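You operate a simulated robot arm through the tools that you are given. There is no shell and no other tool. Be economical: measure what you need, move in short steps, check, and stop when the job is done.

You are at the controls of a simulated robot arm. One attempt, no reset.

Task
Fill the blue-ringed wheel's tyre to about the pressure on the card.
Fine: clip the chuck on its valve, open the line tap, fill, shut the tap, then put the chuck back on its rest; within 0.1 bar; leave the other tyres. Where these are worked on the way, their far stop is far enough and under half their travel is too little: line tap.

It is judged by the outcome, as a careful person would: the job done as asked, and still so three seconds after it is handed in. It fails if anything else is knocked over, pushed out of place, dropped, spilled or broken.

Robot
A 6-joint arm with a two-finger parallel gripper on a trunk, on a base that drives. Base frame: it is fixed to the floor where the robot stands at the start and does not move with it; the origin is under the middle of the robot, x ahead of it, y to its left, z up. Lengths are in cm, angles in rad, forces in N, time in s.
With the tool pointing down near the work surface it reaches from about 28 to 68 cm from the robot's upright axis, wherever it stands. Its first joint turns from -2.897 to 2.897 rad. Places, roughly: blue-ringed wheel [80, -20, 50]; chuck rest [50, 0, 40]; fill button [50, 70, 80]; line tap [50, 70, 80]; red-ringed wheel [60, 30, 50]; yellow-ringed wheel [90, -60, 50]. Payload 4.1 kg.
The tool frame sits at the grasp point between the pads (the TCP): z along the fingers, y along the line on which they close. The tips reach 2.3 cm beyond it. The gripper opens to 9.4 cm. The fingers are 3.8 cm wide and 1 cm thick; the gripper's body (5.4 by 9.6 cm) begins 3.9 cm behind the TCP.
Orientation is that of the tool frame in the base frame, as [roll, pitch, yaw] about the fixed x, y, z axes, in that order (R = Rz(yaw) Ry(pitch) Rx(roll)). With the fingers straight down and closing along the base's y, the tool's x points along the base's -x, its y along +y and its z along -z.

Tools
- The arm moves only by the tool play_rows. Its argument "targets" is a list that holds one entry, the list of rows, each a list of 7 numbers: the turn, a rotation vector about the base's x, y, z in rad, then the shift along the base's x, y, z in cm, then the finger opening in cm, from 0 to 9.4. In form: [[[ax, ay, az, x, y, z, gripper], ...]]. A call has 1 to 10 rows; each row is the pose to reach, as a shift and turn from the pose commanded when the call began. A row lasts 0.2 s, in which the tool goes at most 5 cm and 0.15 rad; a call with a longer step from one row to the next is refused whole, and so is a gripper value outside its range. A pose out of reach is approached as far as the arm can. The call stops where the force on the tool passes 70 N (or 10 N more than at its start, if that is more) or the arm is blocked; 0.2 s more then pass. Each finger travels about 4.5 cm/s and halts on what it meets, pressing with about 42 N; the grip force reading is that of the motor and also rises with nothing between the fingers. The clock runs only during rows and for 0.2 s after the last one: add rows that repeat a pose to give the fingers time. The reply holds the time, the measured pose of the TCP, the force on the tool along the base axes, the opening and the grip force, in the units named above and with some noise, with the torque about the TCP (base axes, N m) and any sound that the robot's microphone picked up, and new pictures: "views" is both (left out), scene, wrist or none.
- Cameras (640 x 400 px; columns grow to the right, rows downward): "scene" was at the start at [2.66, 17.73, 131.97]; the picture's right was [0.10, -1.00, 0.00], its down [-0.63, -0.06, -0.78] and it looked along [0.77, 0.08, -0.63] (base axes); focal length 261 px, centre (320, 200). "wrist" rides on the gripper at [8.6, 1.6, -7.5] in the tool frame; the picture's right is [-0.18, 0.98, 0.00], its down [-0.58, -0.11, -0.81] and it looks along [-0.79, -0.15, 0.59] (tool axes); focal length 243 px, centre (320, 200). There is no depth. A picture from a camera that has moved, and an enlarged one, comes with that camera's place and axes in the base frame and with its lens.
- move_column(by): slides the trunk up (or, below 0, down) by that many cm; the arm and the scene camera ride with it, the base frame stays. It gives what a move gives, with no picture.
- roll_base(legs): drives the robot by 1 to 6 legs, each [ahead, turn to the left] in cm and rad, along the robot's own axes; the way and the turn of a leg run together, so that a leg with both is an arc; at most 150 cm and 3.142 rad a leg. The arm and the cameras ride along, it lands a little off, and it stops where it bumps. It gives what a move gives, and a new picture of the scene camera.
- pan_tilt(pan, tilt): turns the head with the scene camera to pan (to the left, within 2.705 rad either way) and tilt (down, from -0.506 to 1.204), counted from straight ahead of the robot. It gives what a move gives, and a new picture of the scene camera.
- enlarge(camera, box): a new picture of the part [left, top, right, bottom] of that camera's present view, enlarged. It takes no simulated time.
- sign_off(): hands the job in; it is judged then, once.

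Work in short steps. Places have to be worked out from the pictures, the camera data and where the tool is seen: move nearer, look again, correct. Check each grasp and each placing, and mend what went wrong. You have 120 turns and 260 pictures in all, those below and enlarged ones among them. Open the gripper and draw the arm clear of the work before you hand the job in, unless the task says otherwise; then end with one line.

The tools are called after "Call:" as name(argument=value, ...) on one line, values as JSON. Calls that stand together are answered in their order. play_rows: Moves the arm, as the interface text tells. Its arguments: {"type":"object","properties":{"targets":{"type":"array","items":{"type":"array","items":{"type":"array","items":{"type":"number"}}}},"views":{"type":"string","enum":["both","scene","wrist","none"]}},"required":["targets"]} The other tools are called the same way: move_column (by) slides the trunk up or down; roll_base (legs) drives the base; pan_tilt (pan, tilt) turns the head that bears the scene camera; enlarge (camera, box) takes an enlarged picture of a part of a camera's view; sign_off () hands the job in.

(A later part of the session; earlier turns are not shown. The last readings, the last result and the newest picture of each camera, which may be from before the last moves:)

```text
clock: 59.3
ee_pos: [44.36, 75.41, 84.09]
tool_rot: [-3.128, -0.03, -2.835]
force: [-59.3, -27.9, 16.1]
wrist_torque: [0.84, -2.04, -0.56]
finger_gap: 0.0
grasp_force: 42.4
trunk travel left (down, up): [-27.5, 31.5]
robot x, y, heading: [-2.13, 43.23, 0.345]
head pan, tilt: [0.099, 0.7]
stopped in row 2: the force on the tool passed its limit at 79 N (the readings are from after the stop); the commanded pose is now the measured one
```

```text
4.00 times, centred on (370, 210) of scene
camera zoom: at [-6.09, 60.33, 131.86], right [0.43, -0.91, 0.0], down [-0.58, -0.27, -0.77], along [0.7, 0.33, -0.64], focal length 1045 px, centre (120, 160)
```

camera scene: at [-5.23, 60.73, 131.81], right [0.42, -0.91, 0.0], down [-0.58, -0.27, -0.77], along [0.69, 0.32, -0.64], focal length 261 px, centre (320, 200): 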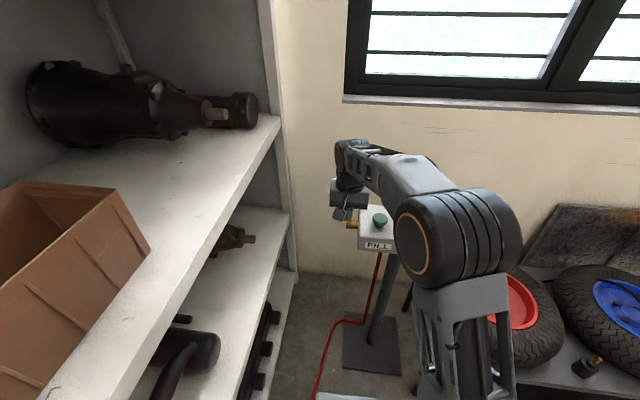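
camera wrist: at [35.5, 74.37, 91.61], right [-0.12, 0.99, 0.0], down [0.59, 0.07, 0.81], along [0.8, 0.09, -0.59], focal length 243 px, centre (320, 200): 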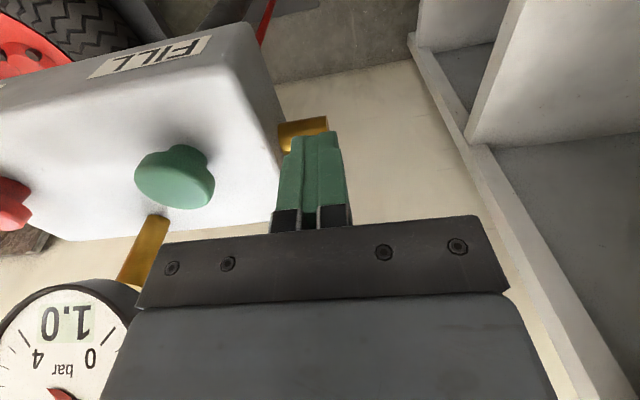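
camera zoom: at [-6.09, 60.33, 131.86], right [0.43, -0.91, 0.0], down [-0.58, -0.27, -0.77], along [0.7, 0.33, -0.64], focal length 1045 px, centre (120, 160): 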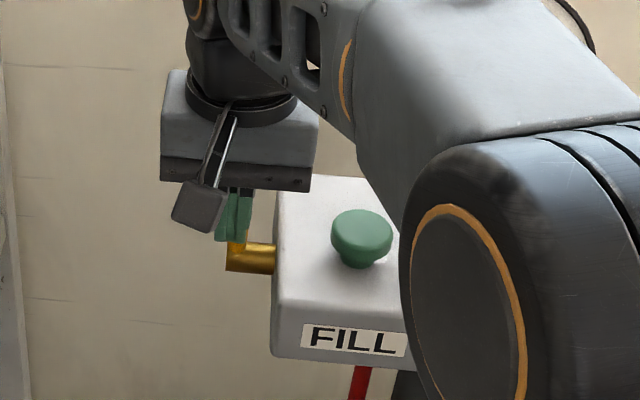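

The lever is at its upper stop (vertical): tap open. I back off, rise, and go above the FILL button with closed fingers.

Call:
play_rows(targets=[[[0.022, -0.025, 0, -2.8, -1, 0, 0], [0.022, -0.025, 0, -3.5, -1.5, 4, 0], [0.022, -0.025, 0, -2.5, -3, 6.5, 0], [0.022, -0.025, 0, -1, -5.5, 6.5, 0], [0.022, -0.025, 0, 1, -7, 6.5, 0], [0.022, -0.025, 0, 2, -8, 6.5, 0], [0.022, -0.025, 0, 2, -8, 4, 0], [0.022, -0.025, 0, 2, -8, 4, 0]]])

Call:
enlarge(camera="scene", box=[320, 140, 460, 260])

```text
clock: 61.1
ee_pos: [47.01, 67.55, 87.68]
tool_rot: [3.135, 0.006, -2.839]
force: [-0.8, -0.7, 0.2]
wrist_torque: [0.04, 0.0, -0.02]
finger_gap: 0.0
grasp_force: 42.6
trunk travel left (down, up): [-27.5, 31.5]
robot x, y, heading: [-2.16, 42.98, 0.336]
head pan, tilt: [0.099, 0.7]
camera scene: at [-5.35, 60.69, 131.81], right [0.42, -0.91, 0.0], down [-0.58, -0.27, -0.76], along [0.69, 0.32, -0.64], focal length 261 px, centre (320, 200)
camera wrist: at [38.39, 66.5, 95.22], right [-0.12, 0.99, 0.01], down [0.58, 0.07, 0.81], along [0.8, 0.1, -0.59], focal length 243 px, centre (320, 200)
```

scene: 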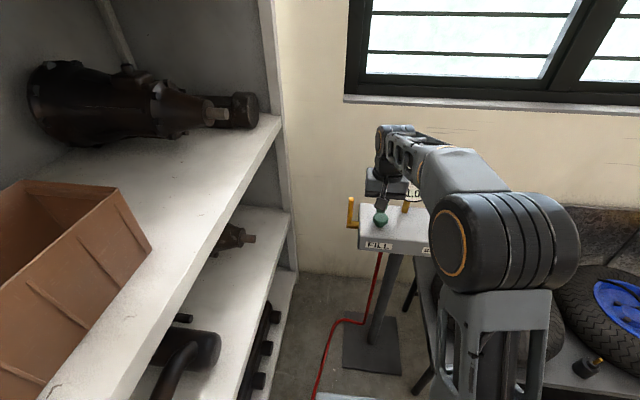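
wrist: 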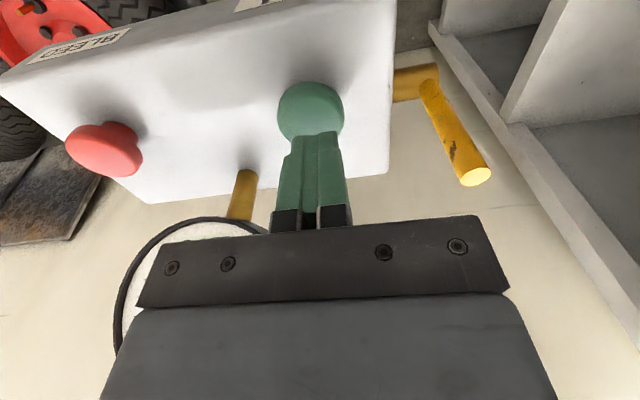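

```text
3.33 times, centred on (390, 200) of scene
camera zoom: at [-5.35, 60.69, 131.81], right [0.42, -0.91, 0.0], down [-0.58, -0.27, -0.76], along [0.69, 0.32, -0.64], focal length 871 px, centre (87, 200)
```

zoom: 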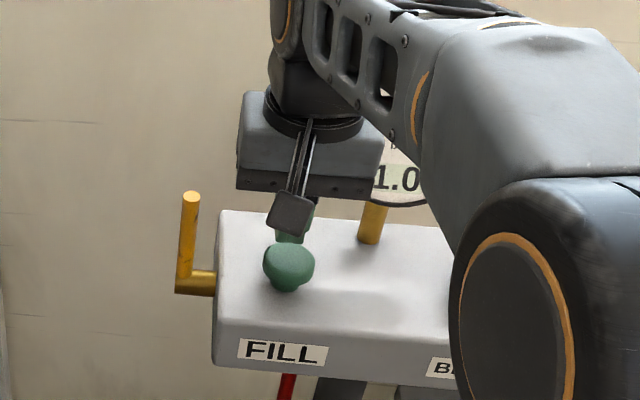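

Lever is vertical and the FILL button lies right under the fingers. I give a short press to learn the fill rate.

Call:
play_rows(targets=[[[0, 0, 0, -0.2, -0.2, -2.6, 0], [0, 0, 0, -0.2, -0.2, -3.7, 0], [0, 0, 0, -0.2, -0.2, -2, 0]]], views="none")

Call:
enlarge(camera="scene", box=[370, 160, 450, 220])

```text
clock: 61.9
ee_pos: [46.93, 67.3, 85.6]
tool_rot: [3.137, 0.004, -2.838]
force: [0.1, -1.2, -0.1]
wrist_torque: [0.01, 0.03, 0.0]
finger_gap: 0.03
grasp_force: 42.4
trunk travel left (down, up): [-27.5, 31.5]
robot x, y, heading: [-2.32, 43.21, 0.34]
head pan, tilt: [0.099, 0.7]
```

```text
6.67 times, centred on (410, 190) of scene
camera zoom: at [-5.34, 60.69, 131.8], right [0.42, -0.91, 0.0], down [-0.58, -0.27, -0.76], along [0.69, 0.32, -0.64], focal length 1742 px, centre (-280, 267)
```

zoom: 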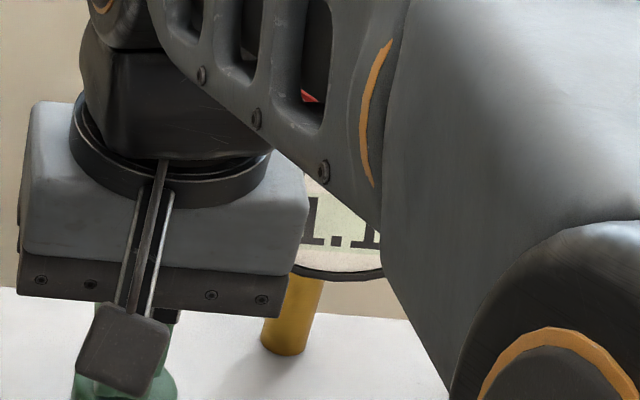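

It rose to about 1.1. I press for ~0.8 s and lift enough to read the gauge.

Call:
play_rows(targets=[[[0, 0, 0, 0, 0, -1.7, 0], [0, 0, 0, 0, 0, -1.7, 0], [0, 0, 0, 0, 0, -1.7, 0], [0, 0, 0, 0, 0, -1.7, 0], [0, 0, 0, 0, 0, 0.5, 0], [0, 0, 0, 0, 0, 2.0, 0]]], views="none")

Call:
enlarge(camera="scene", box=[370, 160, 450, 220])

```text
clock: 63.3
ee_pos: [47.06, 67.44, 87.93]
tool_rot: [3.136, 0.004, -2.835]
force: [0.4, -0.3, 0.6]
wrist_torque: [-0.02, -0.01, -0.03]
finger_gap: 0.01
grasp_force: 43.0
trunk travel left (down, up): [-27.5, 31.5]
robot x, y, heading: [-2.34, 43.28, 0.345]
head pan, tilt: [0.099, 0.7]
```

```text
6.67 times, centred on (410, 190) of scene
camera zoom: at [-5.36, 60.69, 131.8], right [0.42, -0.91, 0.0], down [-0.58, -0.27, -0.76], along [0.69, 0.32, -0.64], focal length 1742 px, centre (-280, 267)
```

zoom: 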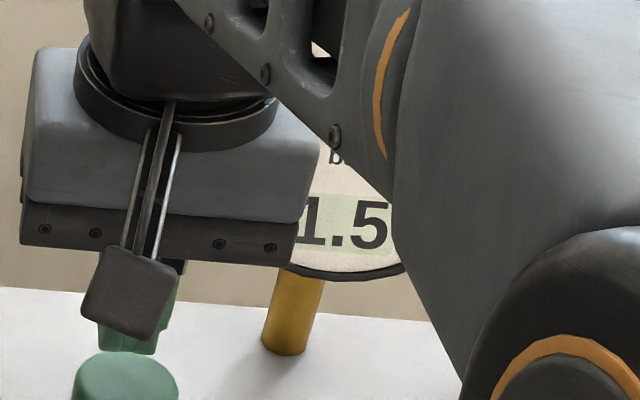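

0.5 bar/s. I need +0.9; press for about +0.7 next.

Call:
play_rows(targets=[[[0, 0, 0, 0, 0, -2, 0], [0, 0, 0, 0, 0, -3.7, 0], [0, 0, 0, 0, 0, -3.7, 0], [0, 0, 0, 0, 0, -3.7, 0], [0, 0, 0, 0, 0, -3.7, 0], [0, 0, 0, 0, 0, -3.7, 0], [0, 0, 0, 0, 0, -3.7, 0], [0, 0, 0, 0, 0, -3.7, 0], [0, 0, 0, 0, 0, 0, 0]]], views="none")

Call:
enlarge(camera="scene", box=[370, 160, 450, 220])

```text
clock: 65.3
ee_pos: [46.97, 67.62, 87.65]
tool_rot: [3.135, 0.005, -2.838]
force: [1.5, 0.6, 0.1]
wrist_torque: [0.0, 0.04, -0.03]
finger_gap: 0.05
grasp_force: 43.0
trunk travel left (down, up): [-27.5, 31.5]
robot x, y, heading: [-1.94, 42.94, 0.34]
head pan, tilt: [0.099, 0.7]
```

```text
6.67 times, centred on (410, 190) of scene
camera zoom: at [-5.33, 60.7, 131.8], right [0.42, -0.91, 0.0], down [-0.58, -0.27, -0.76], along [0.69, 0.32, -0.64], focal length 1742 px, centre (-280, 267)
```

zoom: 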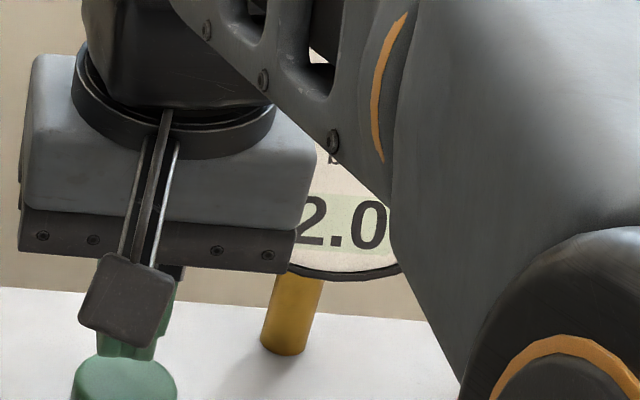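

2.0 now. I need +0.4: about 5 rows of pressing.

Call:
play_rows(targets=[[[0, 0, 0, 0, 0, -2, 0], [0, 0, 0, 0, 0, -3.7, 0], [0, 0, 0, 0, 0, -3.7, 0], [0, 0, 0, 0, 0, -3.7, 0], [0, 0, 0, 0, 0, -3.7, 0], [0, 0, 0, 0, 0, 0, 0]]], views="none")

Call:
enlarge(camera="scene", box=[370, 160, 450, 220])

```text
clock: 66.7
ee_pos: [46.55, 67.55, 87.56]
tool_rot: [3.136, 0.004, -2.839]
force: [0.0, 0.1, 0.0]
wrist_torque: [0.01, 0.05, -0.02]
finger_gap: 0.0
grasp_force: 42.7
trunk travel left (down, up): [-27.5, 31.5]
robot x, y, heading: [-2.26, 42.98, 0.339]
head pan, tilt: [0.099, 0.7]
```

```text
6.67 times, centred on (410, 190) of scene
camera zoom: at [-5.33, 60.7, 131.8], right [0.42, -0.91, 0.0], down [-0.58, -0.27, -0.76], along [0.69, 0.32, -0.64], focal length 1742 px, centre (-280, 267)
```

zoom: 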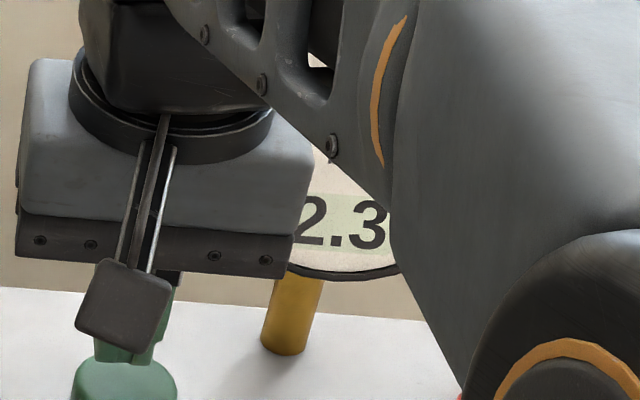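

2.3. One more short press like the first (+0.1).

Call:
play_rows(targets=[[[0, 0, 0, 0, 0, -2.6, 0], [0, 0, 0, 0, 0, -3.7, 0], [0, 0, 0, 0, 0, -1, 0], [0, 0, 0, 0, 0, 0, 0]]], views="none")

Call:
enlarge(camera="scene", box=[370, 160, 450, 220])

```text
clock: 67.7
ee_pos: [46.62, 67.42, 87.74]
tool_rot: [3.136, 0.006, -2.839]
force: [-1.1, 0.2, -1.3]
wrist_torque: [-0.02, 0.03, -0.02]
finger_gap: 0.01
grasp_force: 42.4
trunk travel left (down, up): [-27.5, 31.5]
robot x, y, heading: [-1.58, 43.45, 0.34]
head pan, tilt: [0.099, 0.7]
```

```text
6.67 times, centred on (410, 190) of scene
camera zoom: at [-5.35, 60.69, 131.81], right [0.42, -0.91, 0.0], down [-0.58, -0.27, -0.76], along [0.69, 0.32, -0.64], focal length 1742 px, centre (-280, 267)
```

zoom: 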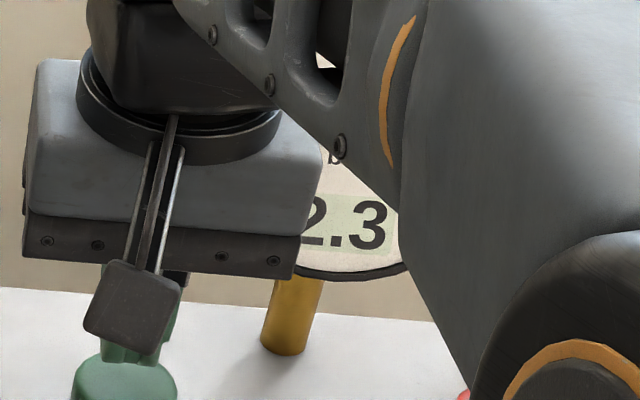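

Still shows 2.3 (perhaps 2.34). Another short press, one row longer.

Call:
play_rows(targets=[[[0, 0, 0, 0, 0, -2.6, 0], [0, 0, 0, 0, 0, -3.8, 0], [0, 0, 0, 0, 0, -3.5, 0], [0, 0, 0, 0, 0, 0, 0]]], views="none")

Call:
enlarge(camera="scene", box=[370, 160, 450, 220])

```text
clock: 68.7
ee_pos: [46.55, 67.31, 87.54]
tool_rot: [3.136, 0.005, -2.838]
force: [0.5, -0.5, -0.1]
wrist_torque: [0.01, -0.01, -0.04]
finger_gap: 0.02
grasp_force: 41.9
trunk travel left (down, up): [-27.5, 31.5]
robot x, y, heading: [-2.22, 43.14, 0.337]
head pan, tilt: [0.099, 0.7]
```

```text
6.67 times, centred on (410, 190) of scene
camera zoom: at [-5.33, 60.7, 131.8], right [0.42, -0.91, 0.0], down [-0.58, -0.27, -0.76], along [0.69, 0.32, -0.64], focal length 1742 px, centre (-280, 267)
```

zoom: 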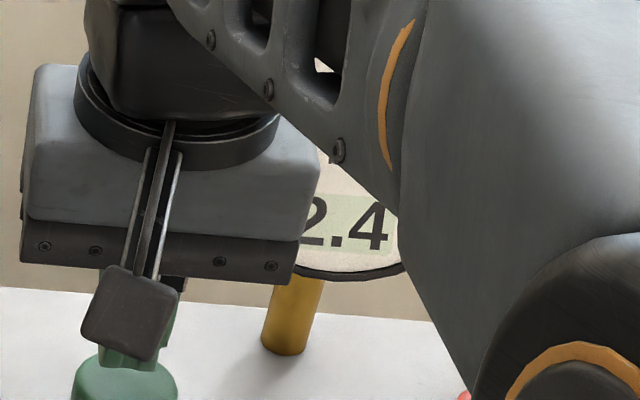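

Gauge reads 2.4. Now I shut the tap: go up and over, behind the lever (wall side).

Call:
play_rows(targets=[[[0, 0, 0, 0, 0, 4, 0], [0, 0, 0, -1.3, 3.8, 5.5, 0], [0, 0, 0, -2.6, 7.8, 5.5, 0], [0, 0, 0, 0.2, 8.75, 5.5, 0], [0, 0, 0, 3.0, 9.7, 5.5, 0], [0, 0, 0, 3.0, 9.7, 5.5, 0]]])

Call:
enlarge(camera="scene", box=[320, 140, 460, 260])

```text
clock: 70.1
ee_pos: [49.92, 77.19, 93.16]
tool_rot: [3.137, 0.005, -2.836]
force: [0.4, -0.6, -0.3]
wrist_torque: [-0.01, 0.03, 0.02]
finger_gap: 0.01
grasp_force: 42.5
trunk travel left (down, up): [-27.5, 31.5]
robot x, y, heading: [-2.15, 43.08, 0.341]
head pan, tilt: [0.099, 0.7]
camera scene: at [-5.33, 60.7, 131.81], right [0.42, -0.91, 0.0], down [-0.58, -0.27, -0.76], along [0.69, 0.32, -0.64], focal length 261 px, centre (320, 200)
camera wrist: at [41.2, 76.12, 100.67], right [-0.12, 0.99, 0.01], down [0.58, 0.07, 0.81], along [0.8, 0.1, -0.59], focal length 243 px, centre (320, 200)
```

scene: 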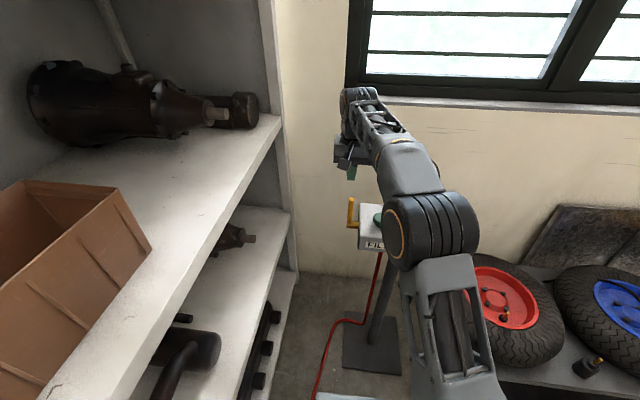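
wrist: 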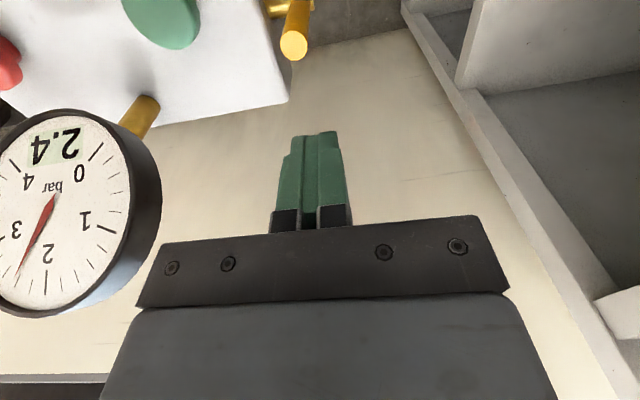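

```text
3.33 times, centred on (390, 200) of scene
camera zoom: at [-5.33, 60.7, 131.81], right [0.42, -0.91, 0.0], down [-0.58, -0.27, -0.76], along [0.69, 0.32, -0.64], focal length 871 px, centre (87, 200)
```

zoom: 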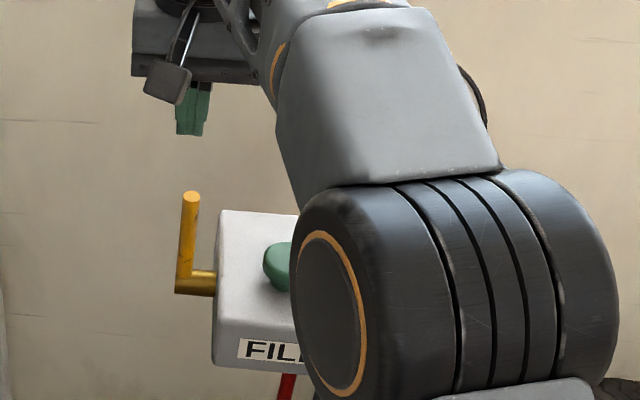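

Positioned behind the upright lever. I descend and pull it forward and down along its arc to the closed (horizontal) stop.

Call:
play_rows(targets=[[[0, 0, 0, 0.89, -0.12, -4.2, 0], [0, 0, 0, 0.89, -0.12, -8, 0], [0, 0, 0, -1.0, -0.77, -8, 0], [0, 0, 0, -2.9, -1.42, -7.9, 0], [0, 0, 0, -4.5, -1.97, -8.3, 0], [0, 0, 0, -5.74, -2.39, -9.2, 0], [0, 0, 0, -6.59, -2.68, -10.2, 0], [0, 0, 0, -7.06, -2.84, -11.2, 0], [0, 0, 0, -7.25, -2.91, -12.2, 0], [0, 0, 0, -7.34, -2.94, -12.9, 0]]])

Call:
enlarge(camera="scene", box=[320, 140, 460, 260])

```text
clock: 72.3
ee_pos: [42.29, 74.19, 80.28]
tool_rot: [3.136, 0.007, -2.838]
force: [0.2, 0.4, 1.5]
wrist_torque: [0.0, -0.01, 0.02]
finger_gap: 0.0
grasp_force: 42.8
trunk travel left (down, up): [-27.5, 31.5]
robot x, y, heading: [-2.19, 43.21, 0.338]
head pan, tilt: [0.099, 0.7]
camera scene: at [-5.35, 60.69, 131.81], right [0.42, -0.91, 0.0], down [-0.58, -0.27, -0.76], along [0.69, 0.32, -0.64], focal length 261 px, centre (320, 200)
camera wrist: at [33.57, 73.19, 87.7], right [-0.12, 0.99, 0.01], down [0.58, 0.06, 0.81], along [0.8, 0.1, -0.59], focal length 243 px, centre (320, 200)
```

scene: 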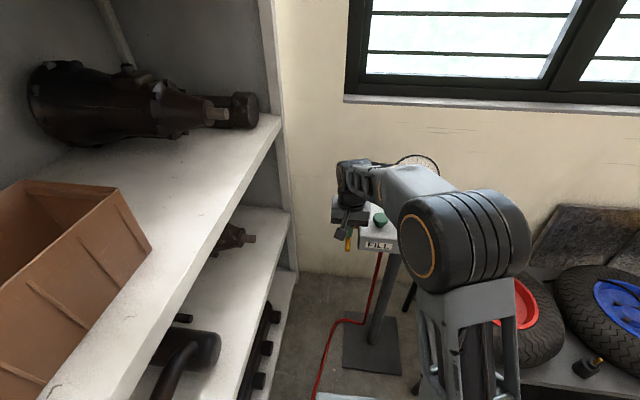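
wrist: 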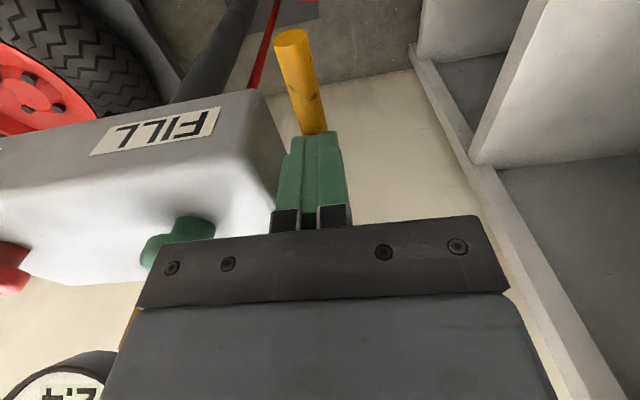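

```text
3.33 times, centred on (390, 200) of scene
camera zoom: at [-5.35, 60.69, 131.81], right [0.42, -0.91, 0.0], down [-0.58, -0.27, -0.76], along [0.69, 0.32, -0.64], focal length 871 px, centre (87, 200)
```

zoom: 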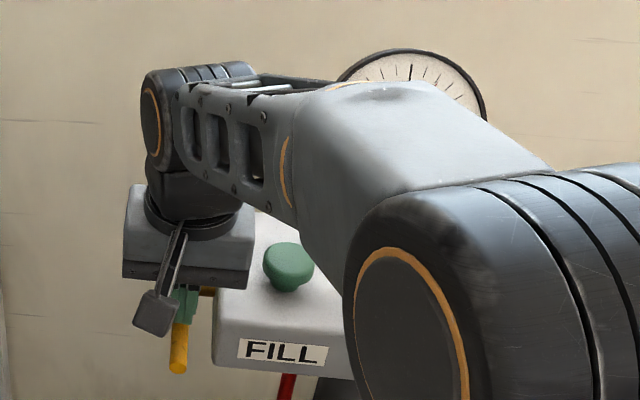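

Lever is down near horizontal. I press a little more until contact with the stop shows, then rise.

Call:
play_rows(targets=[[[0, 0, 0, -0.8, -0.25, -0.2, 0], [0, 0, 0, -1.6, -0.5, -0.4, 0], [0, 0, 0, -1.6, -0.5, -0.7, 0]]], views="none")

```text
clock: 73.1
ee_pos: [40.81, 73.76, 79.85]
tool_rot: [3.135, 0.014, -2.839]
force: [5.7, 3.2, 22.5]
wrist_torque: [0.01, -0.1, 0.0]
finger_gap: 0.01
grasp_force: 42.5
trunk travel left (down, up): [-27.5, 31.5]
robot x, y, heading: [-2.0, 43.01, 0.338]
head pan, tilt: [0.099, 0.7]
```

Firm contact at the stop (22 N). I rise and retract toward the robot, and check lever and gauge.

Call:
play_rows(targets=[[[0, 0, 0, 0, 0, 3, 0], [0, 0, 0, -1, -1, 7, 0], [0, 0, 0, -3, -3, 10.5, 0], [0, 0, 0, -5, -6, 13, 0], [0, 0, 0, -6, -10, 15, 0], [0, 0, 0, -7, -14, 17, 0], [0, 0, 0, -8, -18, 17, 0], [0, 0, 0, -8, -22, 17, 0]]], views="scene")

Call:
enlarge(camera="scene", box=[330, 140, 450, 260])

```text
clock: 74.9
ee_pos: [33.18, 51.68, 96.83]
tool_rot: [3.136, 0.007, -2.838]
force: [-0.1, 0.9, 0.0]
wrist_torque: [-0.03, 0.01, -0.02]
finger_gap: 0.0
grasp_force: 42.3
trunk travel left (down, up): [-27.5, 31.5]
robot x, y, heading: [-1.59, 43.22, 0.334]
head pan, tilt: [0.099, 0.7]
camera scene: at [-5.36, 60.7, 131.81], right [0.42, -0.91, 0.0], down [-0.58, -0.27, -0.76], along [0.69, 0.32, -0.64], focal length 261 px, centre (320, 200)
```

scene: 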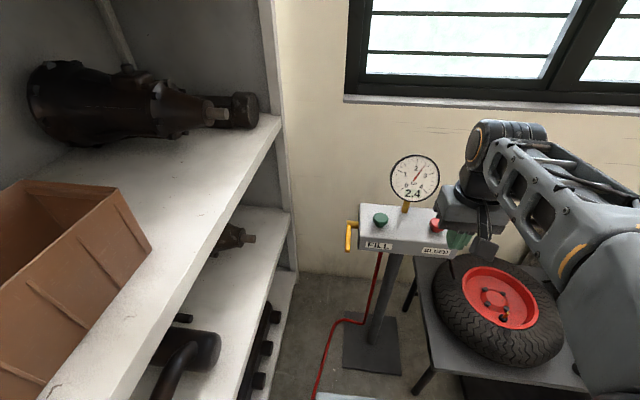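

```text
3.33 times, centred on (390, 200) of scene
camera zoom: at [-5.36, 60.7, 131.81], right [0.42, -0.91, 0.0], down [-0.58, -0.27, -0.76], along [0.69, 0.32, -0.64], focal length 871 px, centre (87, 200)
```

zoom: 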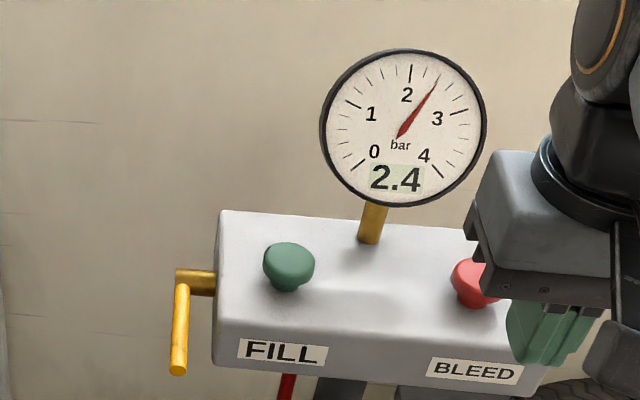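

Tap shut, gauge 2.4. Now I drive back to the wheel: reverse, turn, forward, and square up to the bench at a safe distance.

Call:
roll_base(legs=[[-45, 0], [0, -1.066], [72.4, 0], [0, 1.066]])

Call:
pan_tilt(pan=-0.05, tilt=0.75)

```text
clock: 86.5
ee_pos: [46.26, -14.93, 96.81]
tool_rot: [3.137, 0.007, -2.904]
force: [-0.3, -0.4, -0.5]
wrist_torque: [-0.02, 0.01, -0.01]
finger_gap: 0.01
grasp_force: 42.0
trunk travel left (down, up): [-27.5, 31.5]
robot x, y, heading: [10.51, -21.83, 0.268]
head pan, tilt: [0.099, 0.7]
camera scene: at [8.45, -3.42, 131.81], right [0.36, -0.93, 0.0], down [-0.6, -0.23, -0.76], along [0.71, 0.28, -0.64], focal length 261 px, centre (320, 200)
```

scene: 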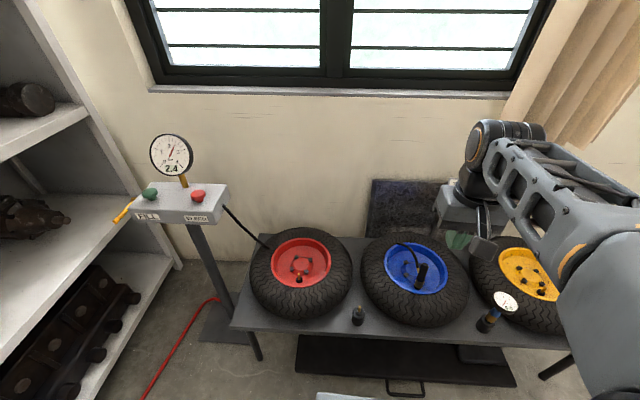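

```text
clock: 87.2
ee_pos: [46.26, -14.88, 96.87]
tool_rot: [3.136, 0.006, -2.905]
force: [0.2, -0.2, 0.5]
wrist_torque: [0.0, -0.02, 0.02]
finger_gap: 0.0
grasp_force: 42.2
trunk travel left (down, up): [-27.5, 31.5]
robot x, y, heading: [10.75, -21.33, 0.27]
head pan, tilt: [-0.051, 0.75]
camera scene: at [8.62, -4.68, 131.39], right [0.22, -0.98, 0.0], down [-0.67, -0.15, -0.73], along [0.71, 0.16, -0.68], focal length 261 px, centre (320, 200)
```

scene: 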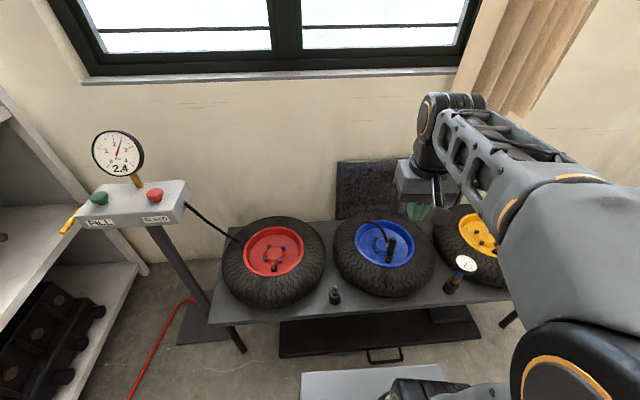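

Well placed. I open the gripper and go above the chuck on the blue valve at (69.6, -17.6).

Call:
play_rows(targets=[[[0, 0, 0, 3.5, -0.4, -2.5, 3], [0, 0, 0, 7, -0.8, -5, 6], [0, 0, 0, 10.5, -1.2, -7.5, 9.4], [0, 0, 0, 14, -1.6, -10, 9.4], [0, 0, 0, 17.5, -2.0, -13, 9.4], [0, 0, 0, 20.5, -2.4, -16.5, 9.4], [0, 0, 0, 23.3, -2.7, -20, 9.4], [0, 0, 0, 23.3, -2.7, -24, 9.4], [0, 0, 0, 23.3, -2.7, -28, 9.4], [0, 0, 0, 23.3, -2.7, -28, 9.4]]])

Call:
enlarge(camera="scene", box=[330, 200, 450, 290])

```text
clock: 89.4
ee_pos: [69.65, -17.59, 68.66]
tool_rot: [3.136, 0.008, -2.904]
force: [-0.6, -0.2, 0.1]
wrist_torque: [-0.02, -0.01, -0.05]
finger_gap: 9.41
grasp_force: 0.1
trunk travel left (down, up): [-27.5, 31.5]
robot x, y, heading: [10.17, -21.17, 0.266]
head pan, tilt: [-0.051, 0.75]
camera scene: at [8.64, -4.69, 131.38], right [0.22, -0.98, 0.0], down [-0.67, -0.15, -0.73], along [0.71, 0.16, -0.68], focal length 261 px, centre (320, 200)
camera wrist: at [60.85, -18.1, 76.35], right [-0.05, 1.0, 0.01], down [0.59, 0.03, 0.81], along [0.81, 0.05, -0.59], focal length 243 px, centre (320, 200)
```

scene: 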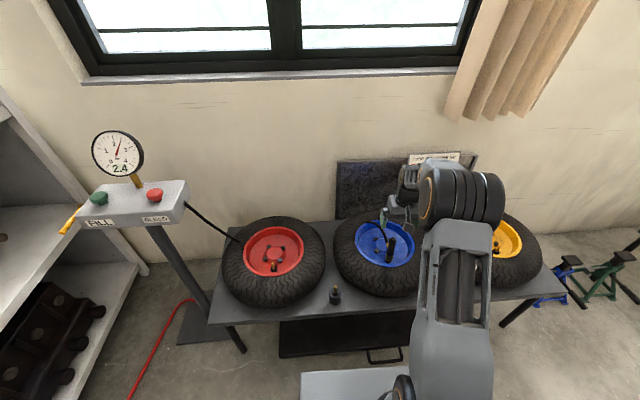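
wrist: 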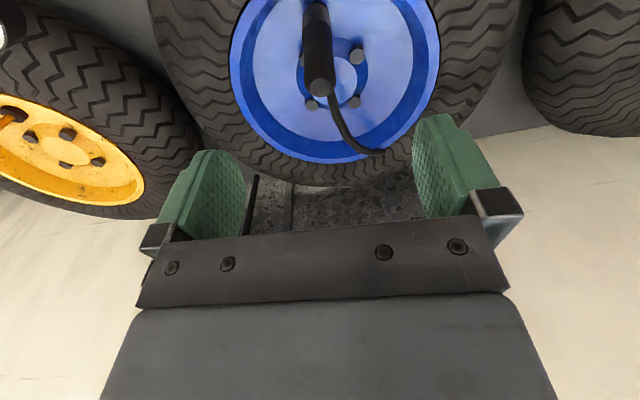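

```text
4.44 times, centred on (390, 245) of scene
camera zoom: at [8.64, -4.69, 131.38], right [0.22, -0.98, 0.0], down [-0.67, -0.15, -0.73], along [0.71, 0.16, -0.68], focal length 1161 px, centre (9, 0)
```

zoom: 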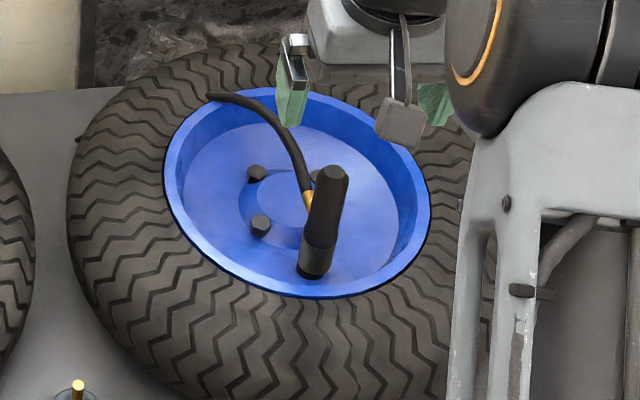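

Chuck top is straight below. I descend to z≈57.5 around it and close.

Call:
play_rows(targets=[[[0, 0, 0, 0.2, 0.1, -4, 9.4], [0, 0, 0, 0.2, 0.1, -7.5, 9.4], [0, 0, 0, 0.2, 0.1, -9.7, 9.4], [0, 0, 0, 0.2, 0.1, -11.1, 9.4], [0, 0, 0, 0.2, 0.1, -11.1, 9.4]]], views="wrist")

```text
clock: 90.6
ee_pos: [69.89, -17.64, 57.83]
tool_rot: [3.136, 0.006, -2.904]
force: [-0.7, -0.1, -0.4]
wrist_torque: [0.0, -0.04, 0.02]
finger_gap: 9.42
grasp_force: 0.1
trunk travel left (down, up): [-27.5, 31.5]
robot x, y, heading: [10.68, -21.04, 0.27]
head pan, tilt: [-0.051, 0.75]
camera wrist: at [61.04, -18.04, 65.33], right [-0.05, 1.0, 0.01], down [0.59, 0.03, 0.81], along [0.81, 0.05, -0.59], focal length 243 px, centre (320, 200)
```

wrist: 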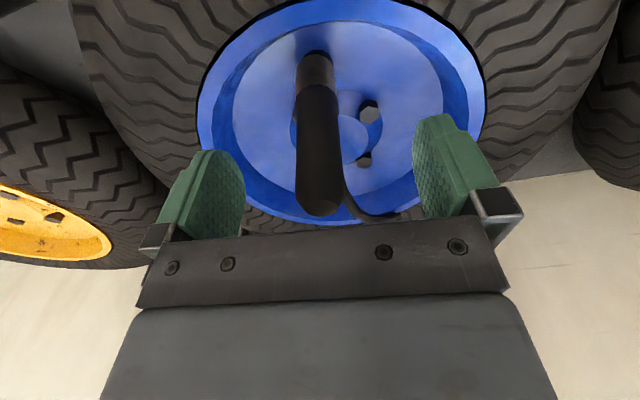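

Centred. I close on the handle.

Call:
play_rows(targets=[[[0, 0, 0, 0, 0, 0, 6], [0, 0, 0, 0, 0, 0, 3], [0, 0, 0, 0, 0, 0, 0], [0, 0, 0, 0, 0, 0, 0], [0, 0, 0, 0, 0, 0, 0], [0, 0, 0, 0, 0, 0, 0]]], views="wrist")

```text
clock: 92.0
ee_pos: [69.77, -17.56, 57.92]
tool_rot: [3.136, 0.008, -2.905]
force: [0.7, -0.8, 0.3]
wrist_torque: [-0.03, 0.01, 0.0]
finger_gap: 2.49
grasp_force: 41.4
trunk travel left (down, up): [-27.5, 31.5]
robot x, y, heading: [10.71, -21.08, 0.269]
head pan, tilt: [-0.051, 0.75]
camera wrist: at [61.04, -18.05, 65.37], right [-0.05, 1.0, 0.01], down [0.59, 0.03, 0.81], along [0.81, 0.05, -0.59], focal length 243 px, centre (320, 200)
```

wrist: 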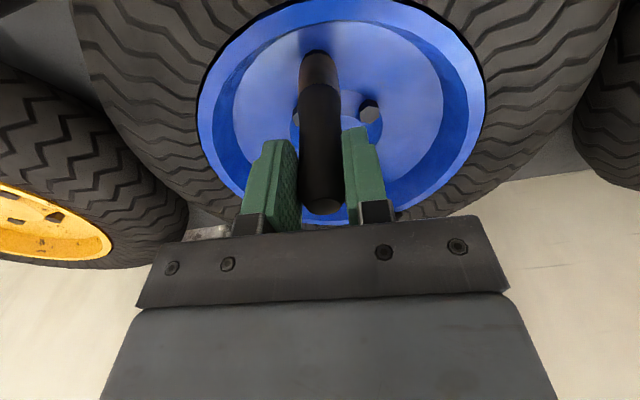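

Gripped with no side load. I lift straight up; the valve's pixel after the lift is a clean reference for the rest's peg.

Call:
play_rows(targets=[[[0, 0, 0, 0, 0, 1.5, 0], [0, 0, 0, 0, 0, 4, 0], [0, 0, 0, 0, 0, 8, 0], [0, 0, 0, 0, 0, 11, 0], [0, 0, 0, 0, 0, 11, 0]]])

Call:
enlarge(camera="wrist", box=[280, 0, 360, 50])

```text
clock: 93.2
ee_pos: [69.89, -17.4, 68.72]
tool_rot: [3.135, 0.006, -2.904]
force: [0.1, 0.3, -1.3]
wrist_torque: [0.02, 0.03, -0.03]
finger_gap: 2.47
grasp_force: 42.2
trunk travel left (down, up): [-27.5, 31.5]
robot x, y, heading: [10.49, -21.38, 0.27]
head pan, tilt: [-0.051, 0.75]
camera scene: at [8.62, -4.69, 131.38], right [0.22, -0.98, 0.0], down [-0.67, -0.15, -0.73], along [0.71, 0.16, -0.68], focal length 261 px, centre (320, 200)
camera wrist: at [61.13, -18.04, 76.25], right [-0.05, 1.0, 0.01], down [0.59, 0.03, 0.81], along [0.81, 0.05, -0.59], focal length 243 px, centre (320, 200)
```

scene: 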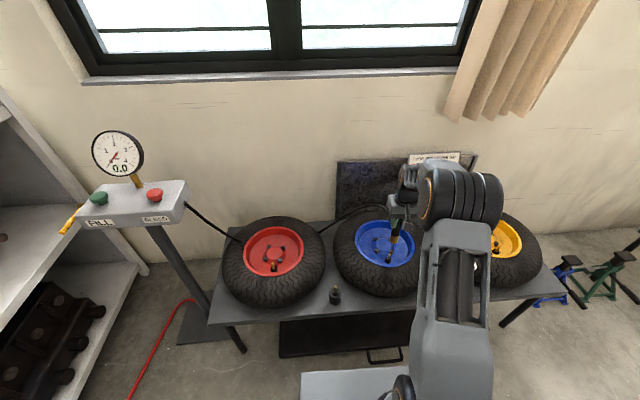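
wrist: 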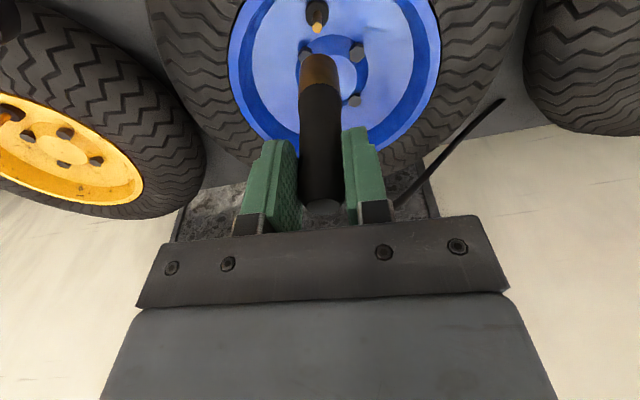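

```text
8.00 times, centred on (320, 25) of wrist
camera zoom: at [61.13, -18.04, 76.25], right [-0.05, 1.0, 0.01], down [0.59, 0.03, 0.81], along [0.81, 0.05, -0.59], focal length 1941 px, centre (320, 1600)
```

zoom: 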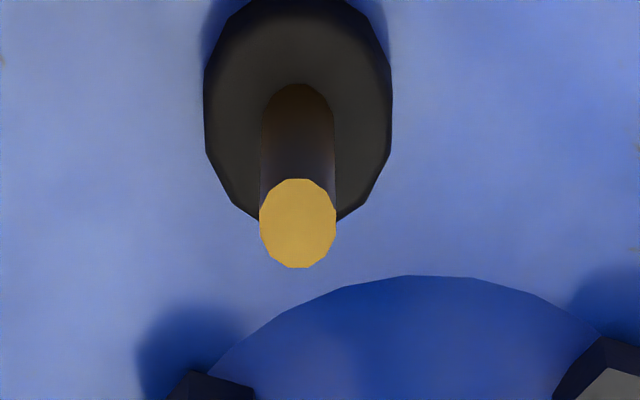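

Gauge is back to 0.0 and the valve reference pixel is (298,223) in the zoom. I carry the chuck back over the rest's peg at ≈(53.1, 0.2).

Call:
play_rows(targets=[[[0, 0, 0, -2.8, 3, 0, 0], [0, 0, 0, -5.6, 6, 0, 0], [0, 0, 0, -8.4, 9, 0, 0], [0, 0, 0, -11.2, 12, 0, 0], [0, 0, 0, -14, 15, -0.5, 0], [0, 0, 0, -16.7, 17.8, -1.2, 0], [0, 0, 0, -16.7, 17.8, -1.2, 0]]])

Call:
enlarge(camera="wrist", box=[280, 0, 360, 50])

```text
clock: 94.8
ee_pos: [53.13, 0.26, 67.57]
tool_rot: [3.136, 0.007, -2.906]
force: [0.7, -0.2, -2.0]
wrist_torque: [0.02, -0.04, 0.01]
finger_gap: 2.47
grasp_force: 41.9
trunk travel left (down, up): [-27.5, 31.5]
robot x, y, heading: [10.77, -20.99, 0.273]
head pan, tilt: [-0.051, 0.75]
camera scene: at [8.62, -4.67, 131.38], right [0.22, -0.98, 0.0], down [-0.67, -0.15, -0.73], along [0.71, 0.16, -0.68], focal length 261 px, centre (320, 200)
camera wrist: at [44.4, -0.25, 75.03], right [-0.05, 1.0, 0.01], down [0.59, 0.03, 0.81], along [0.81, 0.05, -0.59], focal length 243 px, centre (320, 200)
```

scene: 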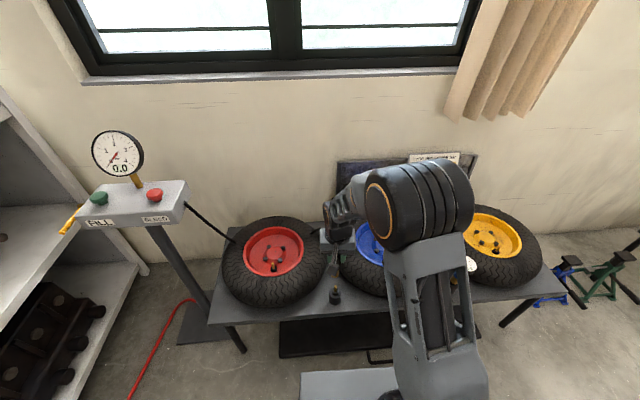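
wrist: 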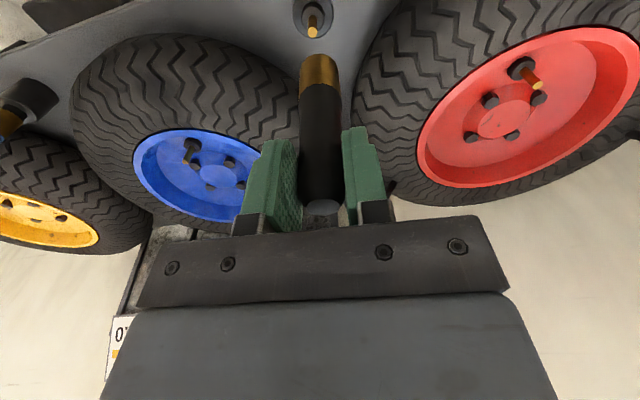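

```text
8.00 times, centred on (320, 25) of wrist
camera zoom: at [44.4, -0.25, 75.03], right [-0.05, 1.0, 0.01], down [0.59, 0.03, 0.81], along [0.81, 0.05, -0.59], focal length 1941 px, centre (320, 1600)
```

zoom: 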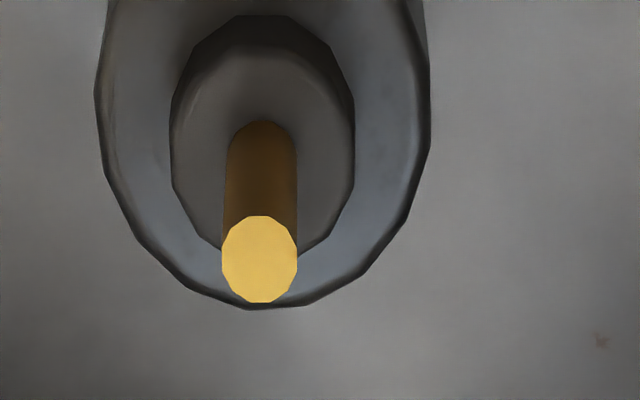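

Peg is offset from the reference: correct by about +0.4 x, −0.43 y, lower partway, and recheck both views.

Call:
play_rows(targets=[[[0, 0, 0, 0.4, -0.43, 0, 0], [0, 0, 0, 0.4, -0.43, -3, 0], [0, 0, 0, 0.4, -0.43, -6, 0], [0, 0, 0, 0.4, -0.43, -6, 0]]], views="none")

Call:
enlarge(camera="wrist", box=[240, 0, 400, 100])

Call:
enlarge(camera="scene", box=[310, 265, 360, 310])

```text
clock: 95.8
ee_pos: [53.64, -0.11, 61.71]
tool_rot: [3.135, 0.006, -2.906]
force: [0.1, 0.2, -1.8]
wrist_torque: [0.02, 0.04, 0.0]
finger_gap: 2.47
grasp_force: 42.2
trunk travel left (down, up): [-27.5, 31.5]
robot x, y, heading: [10.75, -20.92, 0.266]
head pan, tilt: [-0.051, 0.75]
```

```text
4.00 times, centred on (320, 50) of wrist
camera zoom: at [44.82, -0.68, 69.14], right [-0.05, 1.0, 0.01], down [0.59, 0.03, 0.81], along [0.81, 0.05, -0.59], focal length 970 px, centre (320, 800)
```

zoom: 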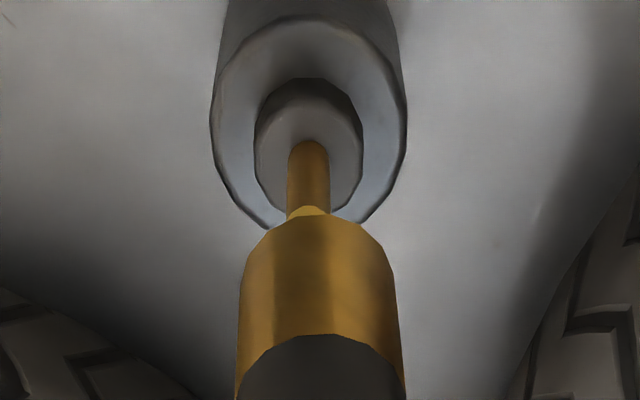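

```text
8.89 times, centred on (335, 288) of scene
camera zoom: at [8.64, -4.67, 131.38], right [0.22, -0.98, 0.0], down [-0.67, -0.15, -0.73], along [0.71, 0.16, -0.68], focal length 2322 px, centre (187, -578)
```

zoom: 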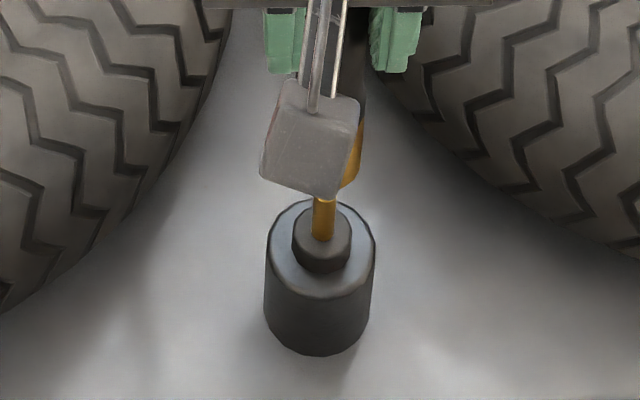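

Nearly aligned; a −0.13 cm y tweak, then I press the chuck down onto the peg.

Call:
play_rows(targets=[[[0, 0, 0, 0, -0.13, -1, 0], [0, 0, 0, 0, -0.13, -2, 0], [0, 0, 0, 0, -0.13, -3, 0], [0, 0, 0, 0, -0.13, -4, 0], [0, 0, 0, 0, -0.13, -4.8, 0], [0, 0, 0, 0, -0.13, -5.3, 0], [0, 0, 0, 0, -0.13, -5.3, 0]]])

Call:
enlarge(camera="wrist", box=[240, 0, 400, 100])

Call:
enlarge(camera="scene", box=[310, 265, 360, 310])

```text
clock: 97.4
ee_pos: [53.48, -0.23, 56.57]
tool_rot: [3.136, 0.011, -2.906]
force: [-11.9, -4.2, 31.9]
wrist_torque: [-0.31, 0.4, -0.11]
finger_gap: 2.45
grasp_force: 42.7
trunk travel left (down, up): [-27.5, 31.5]
robot x, y, heading: [10.17, -21.45, 0.273]
head pan, tilt: [-0.051, 0.75]
camera scene: at [8.36, -4.8, 131.44], right [0.22, -0.98, 0.0], down [-0.66, -0.15, -0.73], along [0.72, 0.16, -0.68], focal length 261 px, centre (320, 200)
camera wrist: at [44.79, -0.77, 63.9], right [-0.05, 1.0, 0.01], down [0.58, 0.02, 0.81], along [0.81, 0.05, -0.58], focal length 243 px, centre (320, 200)
```

scene: 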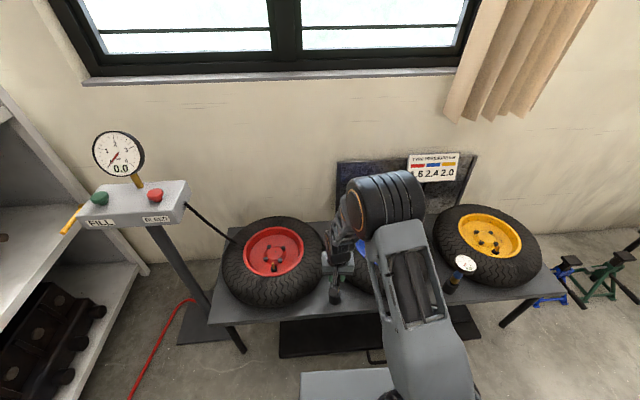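
wrist: 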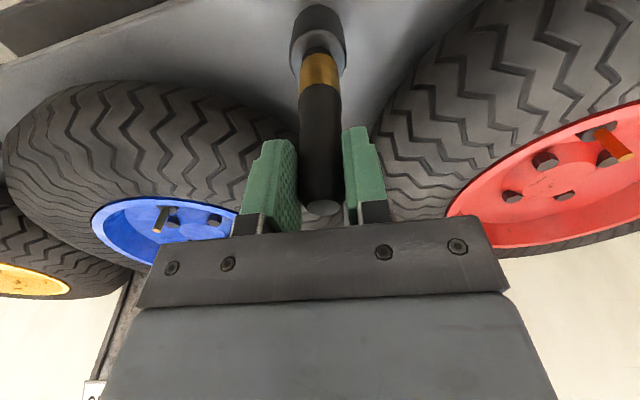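

```text
4.00 times, centred on (320, 50) of wrist
camera zoom: at [44.79, -0.77, 63.9], right [-0.05, 1.0, 0.01], down [0.58, 0.02, 0.81], along [0.81, 0.05, -0.58], focal length 970 px, centre (320, 800)
```

zoom: 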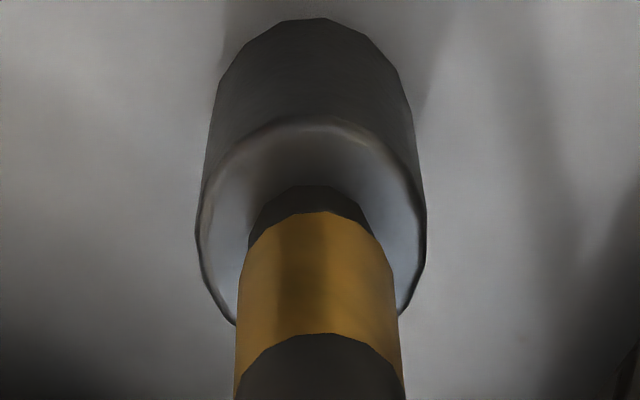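

```text
8.89 times, centred on (335, 288) of scene
camera zoom: at [8.36, -4.8, 131.44], right [0.22, -0.98, 0.0], down [-0.66, -0.15, -0.73], along [0.72, 0.16, -0.68], focal length 2322 px, centre (187, -578)
```

zoom: 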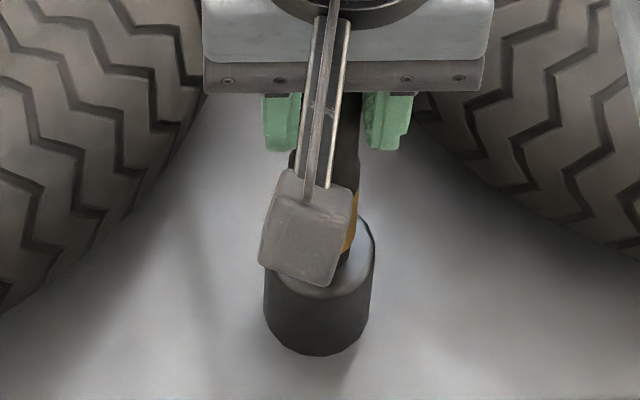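

Seated at the predicted height (56.6) with 32 N. I relieve, open the fingers, and check.

Call:
play_rows(targets=[[[0, 0, 0, 0, 0, 0.3, 0], [0, 0, 0, 0, 0, 0.3, 3], [0, 0, 0, 0, 0, 0.3, 6], [0, 0, 0, 0, 0, 0.3, 9.4], [0, 0, 0, 0, 0, 0.3, 9.4], [0, 0, 0, 0, 0, 0.3, 9.4]]], views="wrist")

```text
clock: 98.8
ee_pos: [53.75, -0.14, 56.5]
tool_rot: [3.136, 0.008, -2.905]
force: [-0.6, 0.4, 0.6]
wrist_torque: [-0.03, 0.02, 0.02]
finger_gap: 9.38
grasp_force: 0.0
trunk travel left (down, up): [-27.5, 31.5]
robot x, y, heading: [10.7, -21.19, 0.274]
head pan, tilt: [-0.051, 0.75]
camera wrist: at [44.84, -0.75, 63.96], right [-0.05, 1.0, 0.01], down [0.59, 0.03, 0.81], along [0.81, 0.05, -0.59], focal length 243 px, centre (320, 200)
```

wrist: 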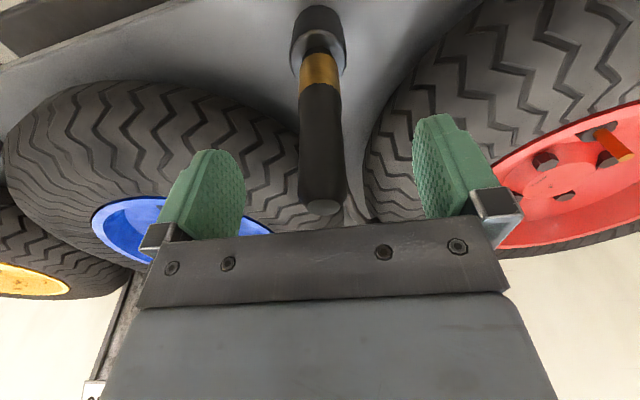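

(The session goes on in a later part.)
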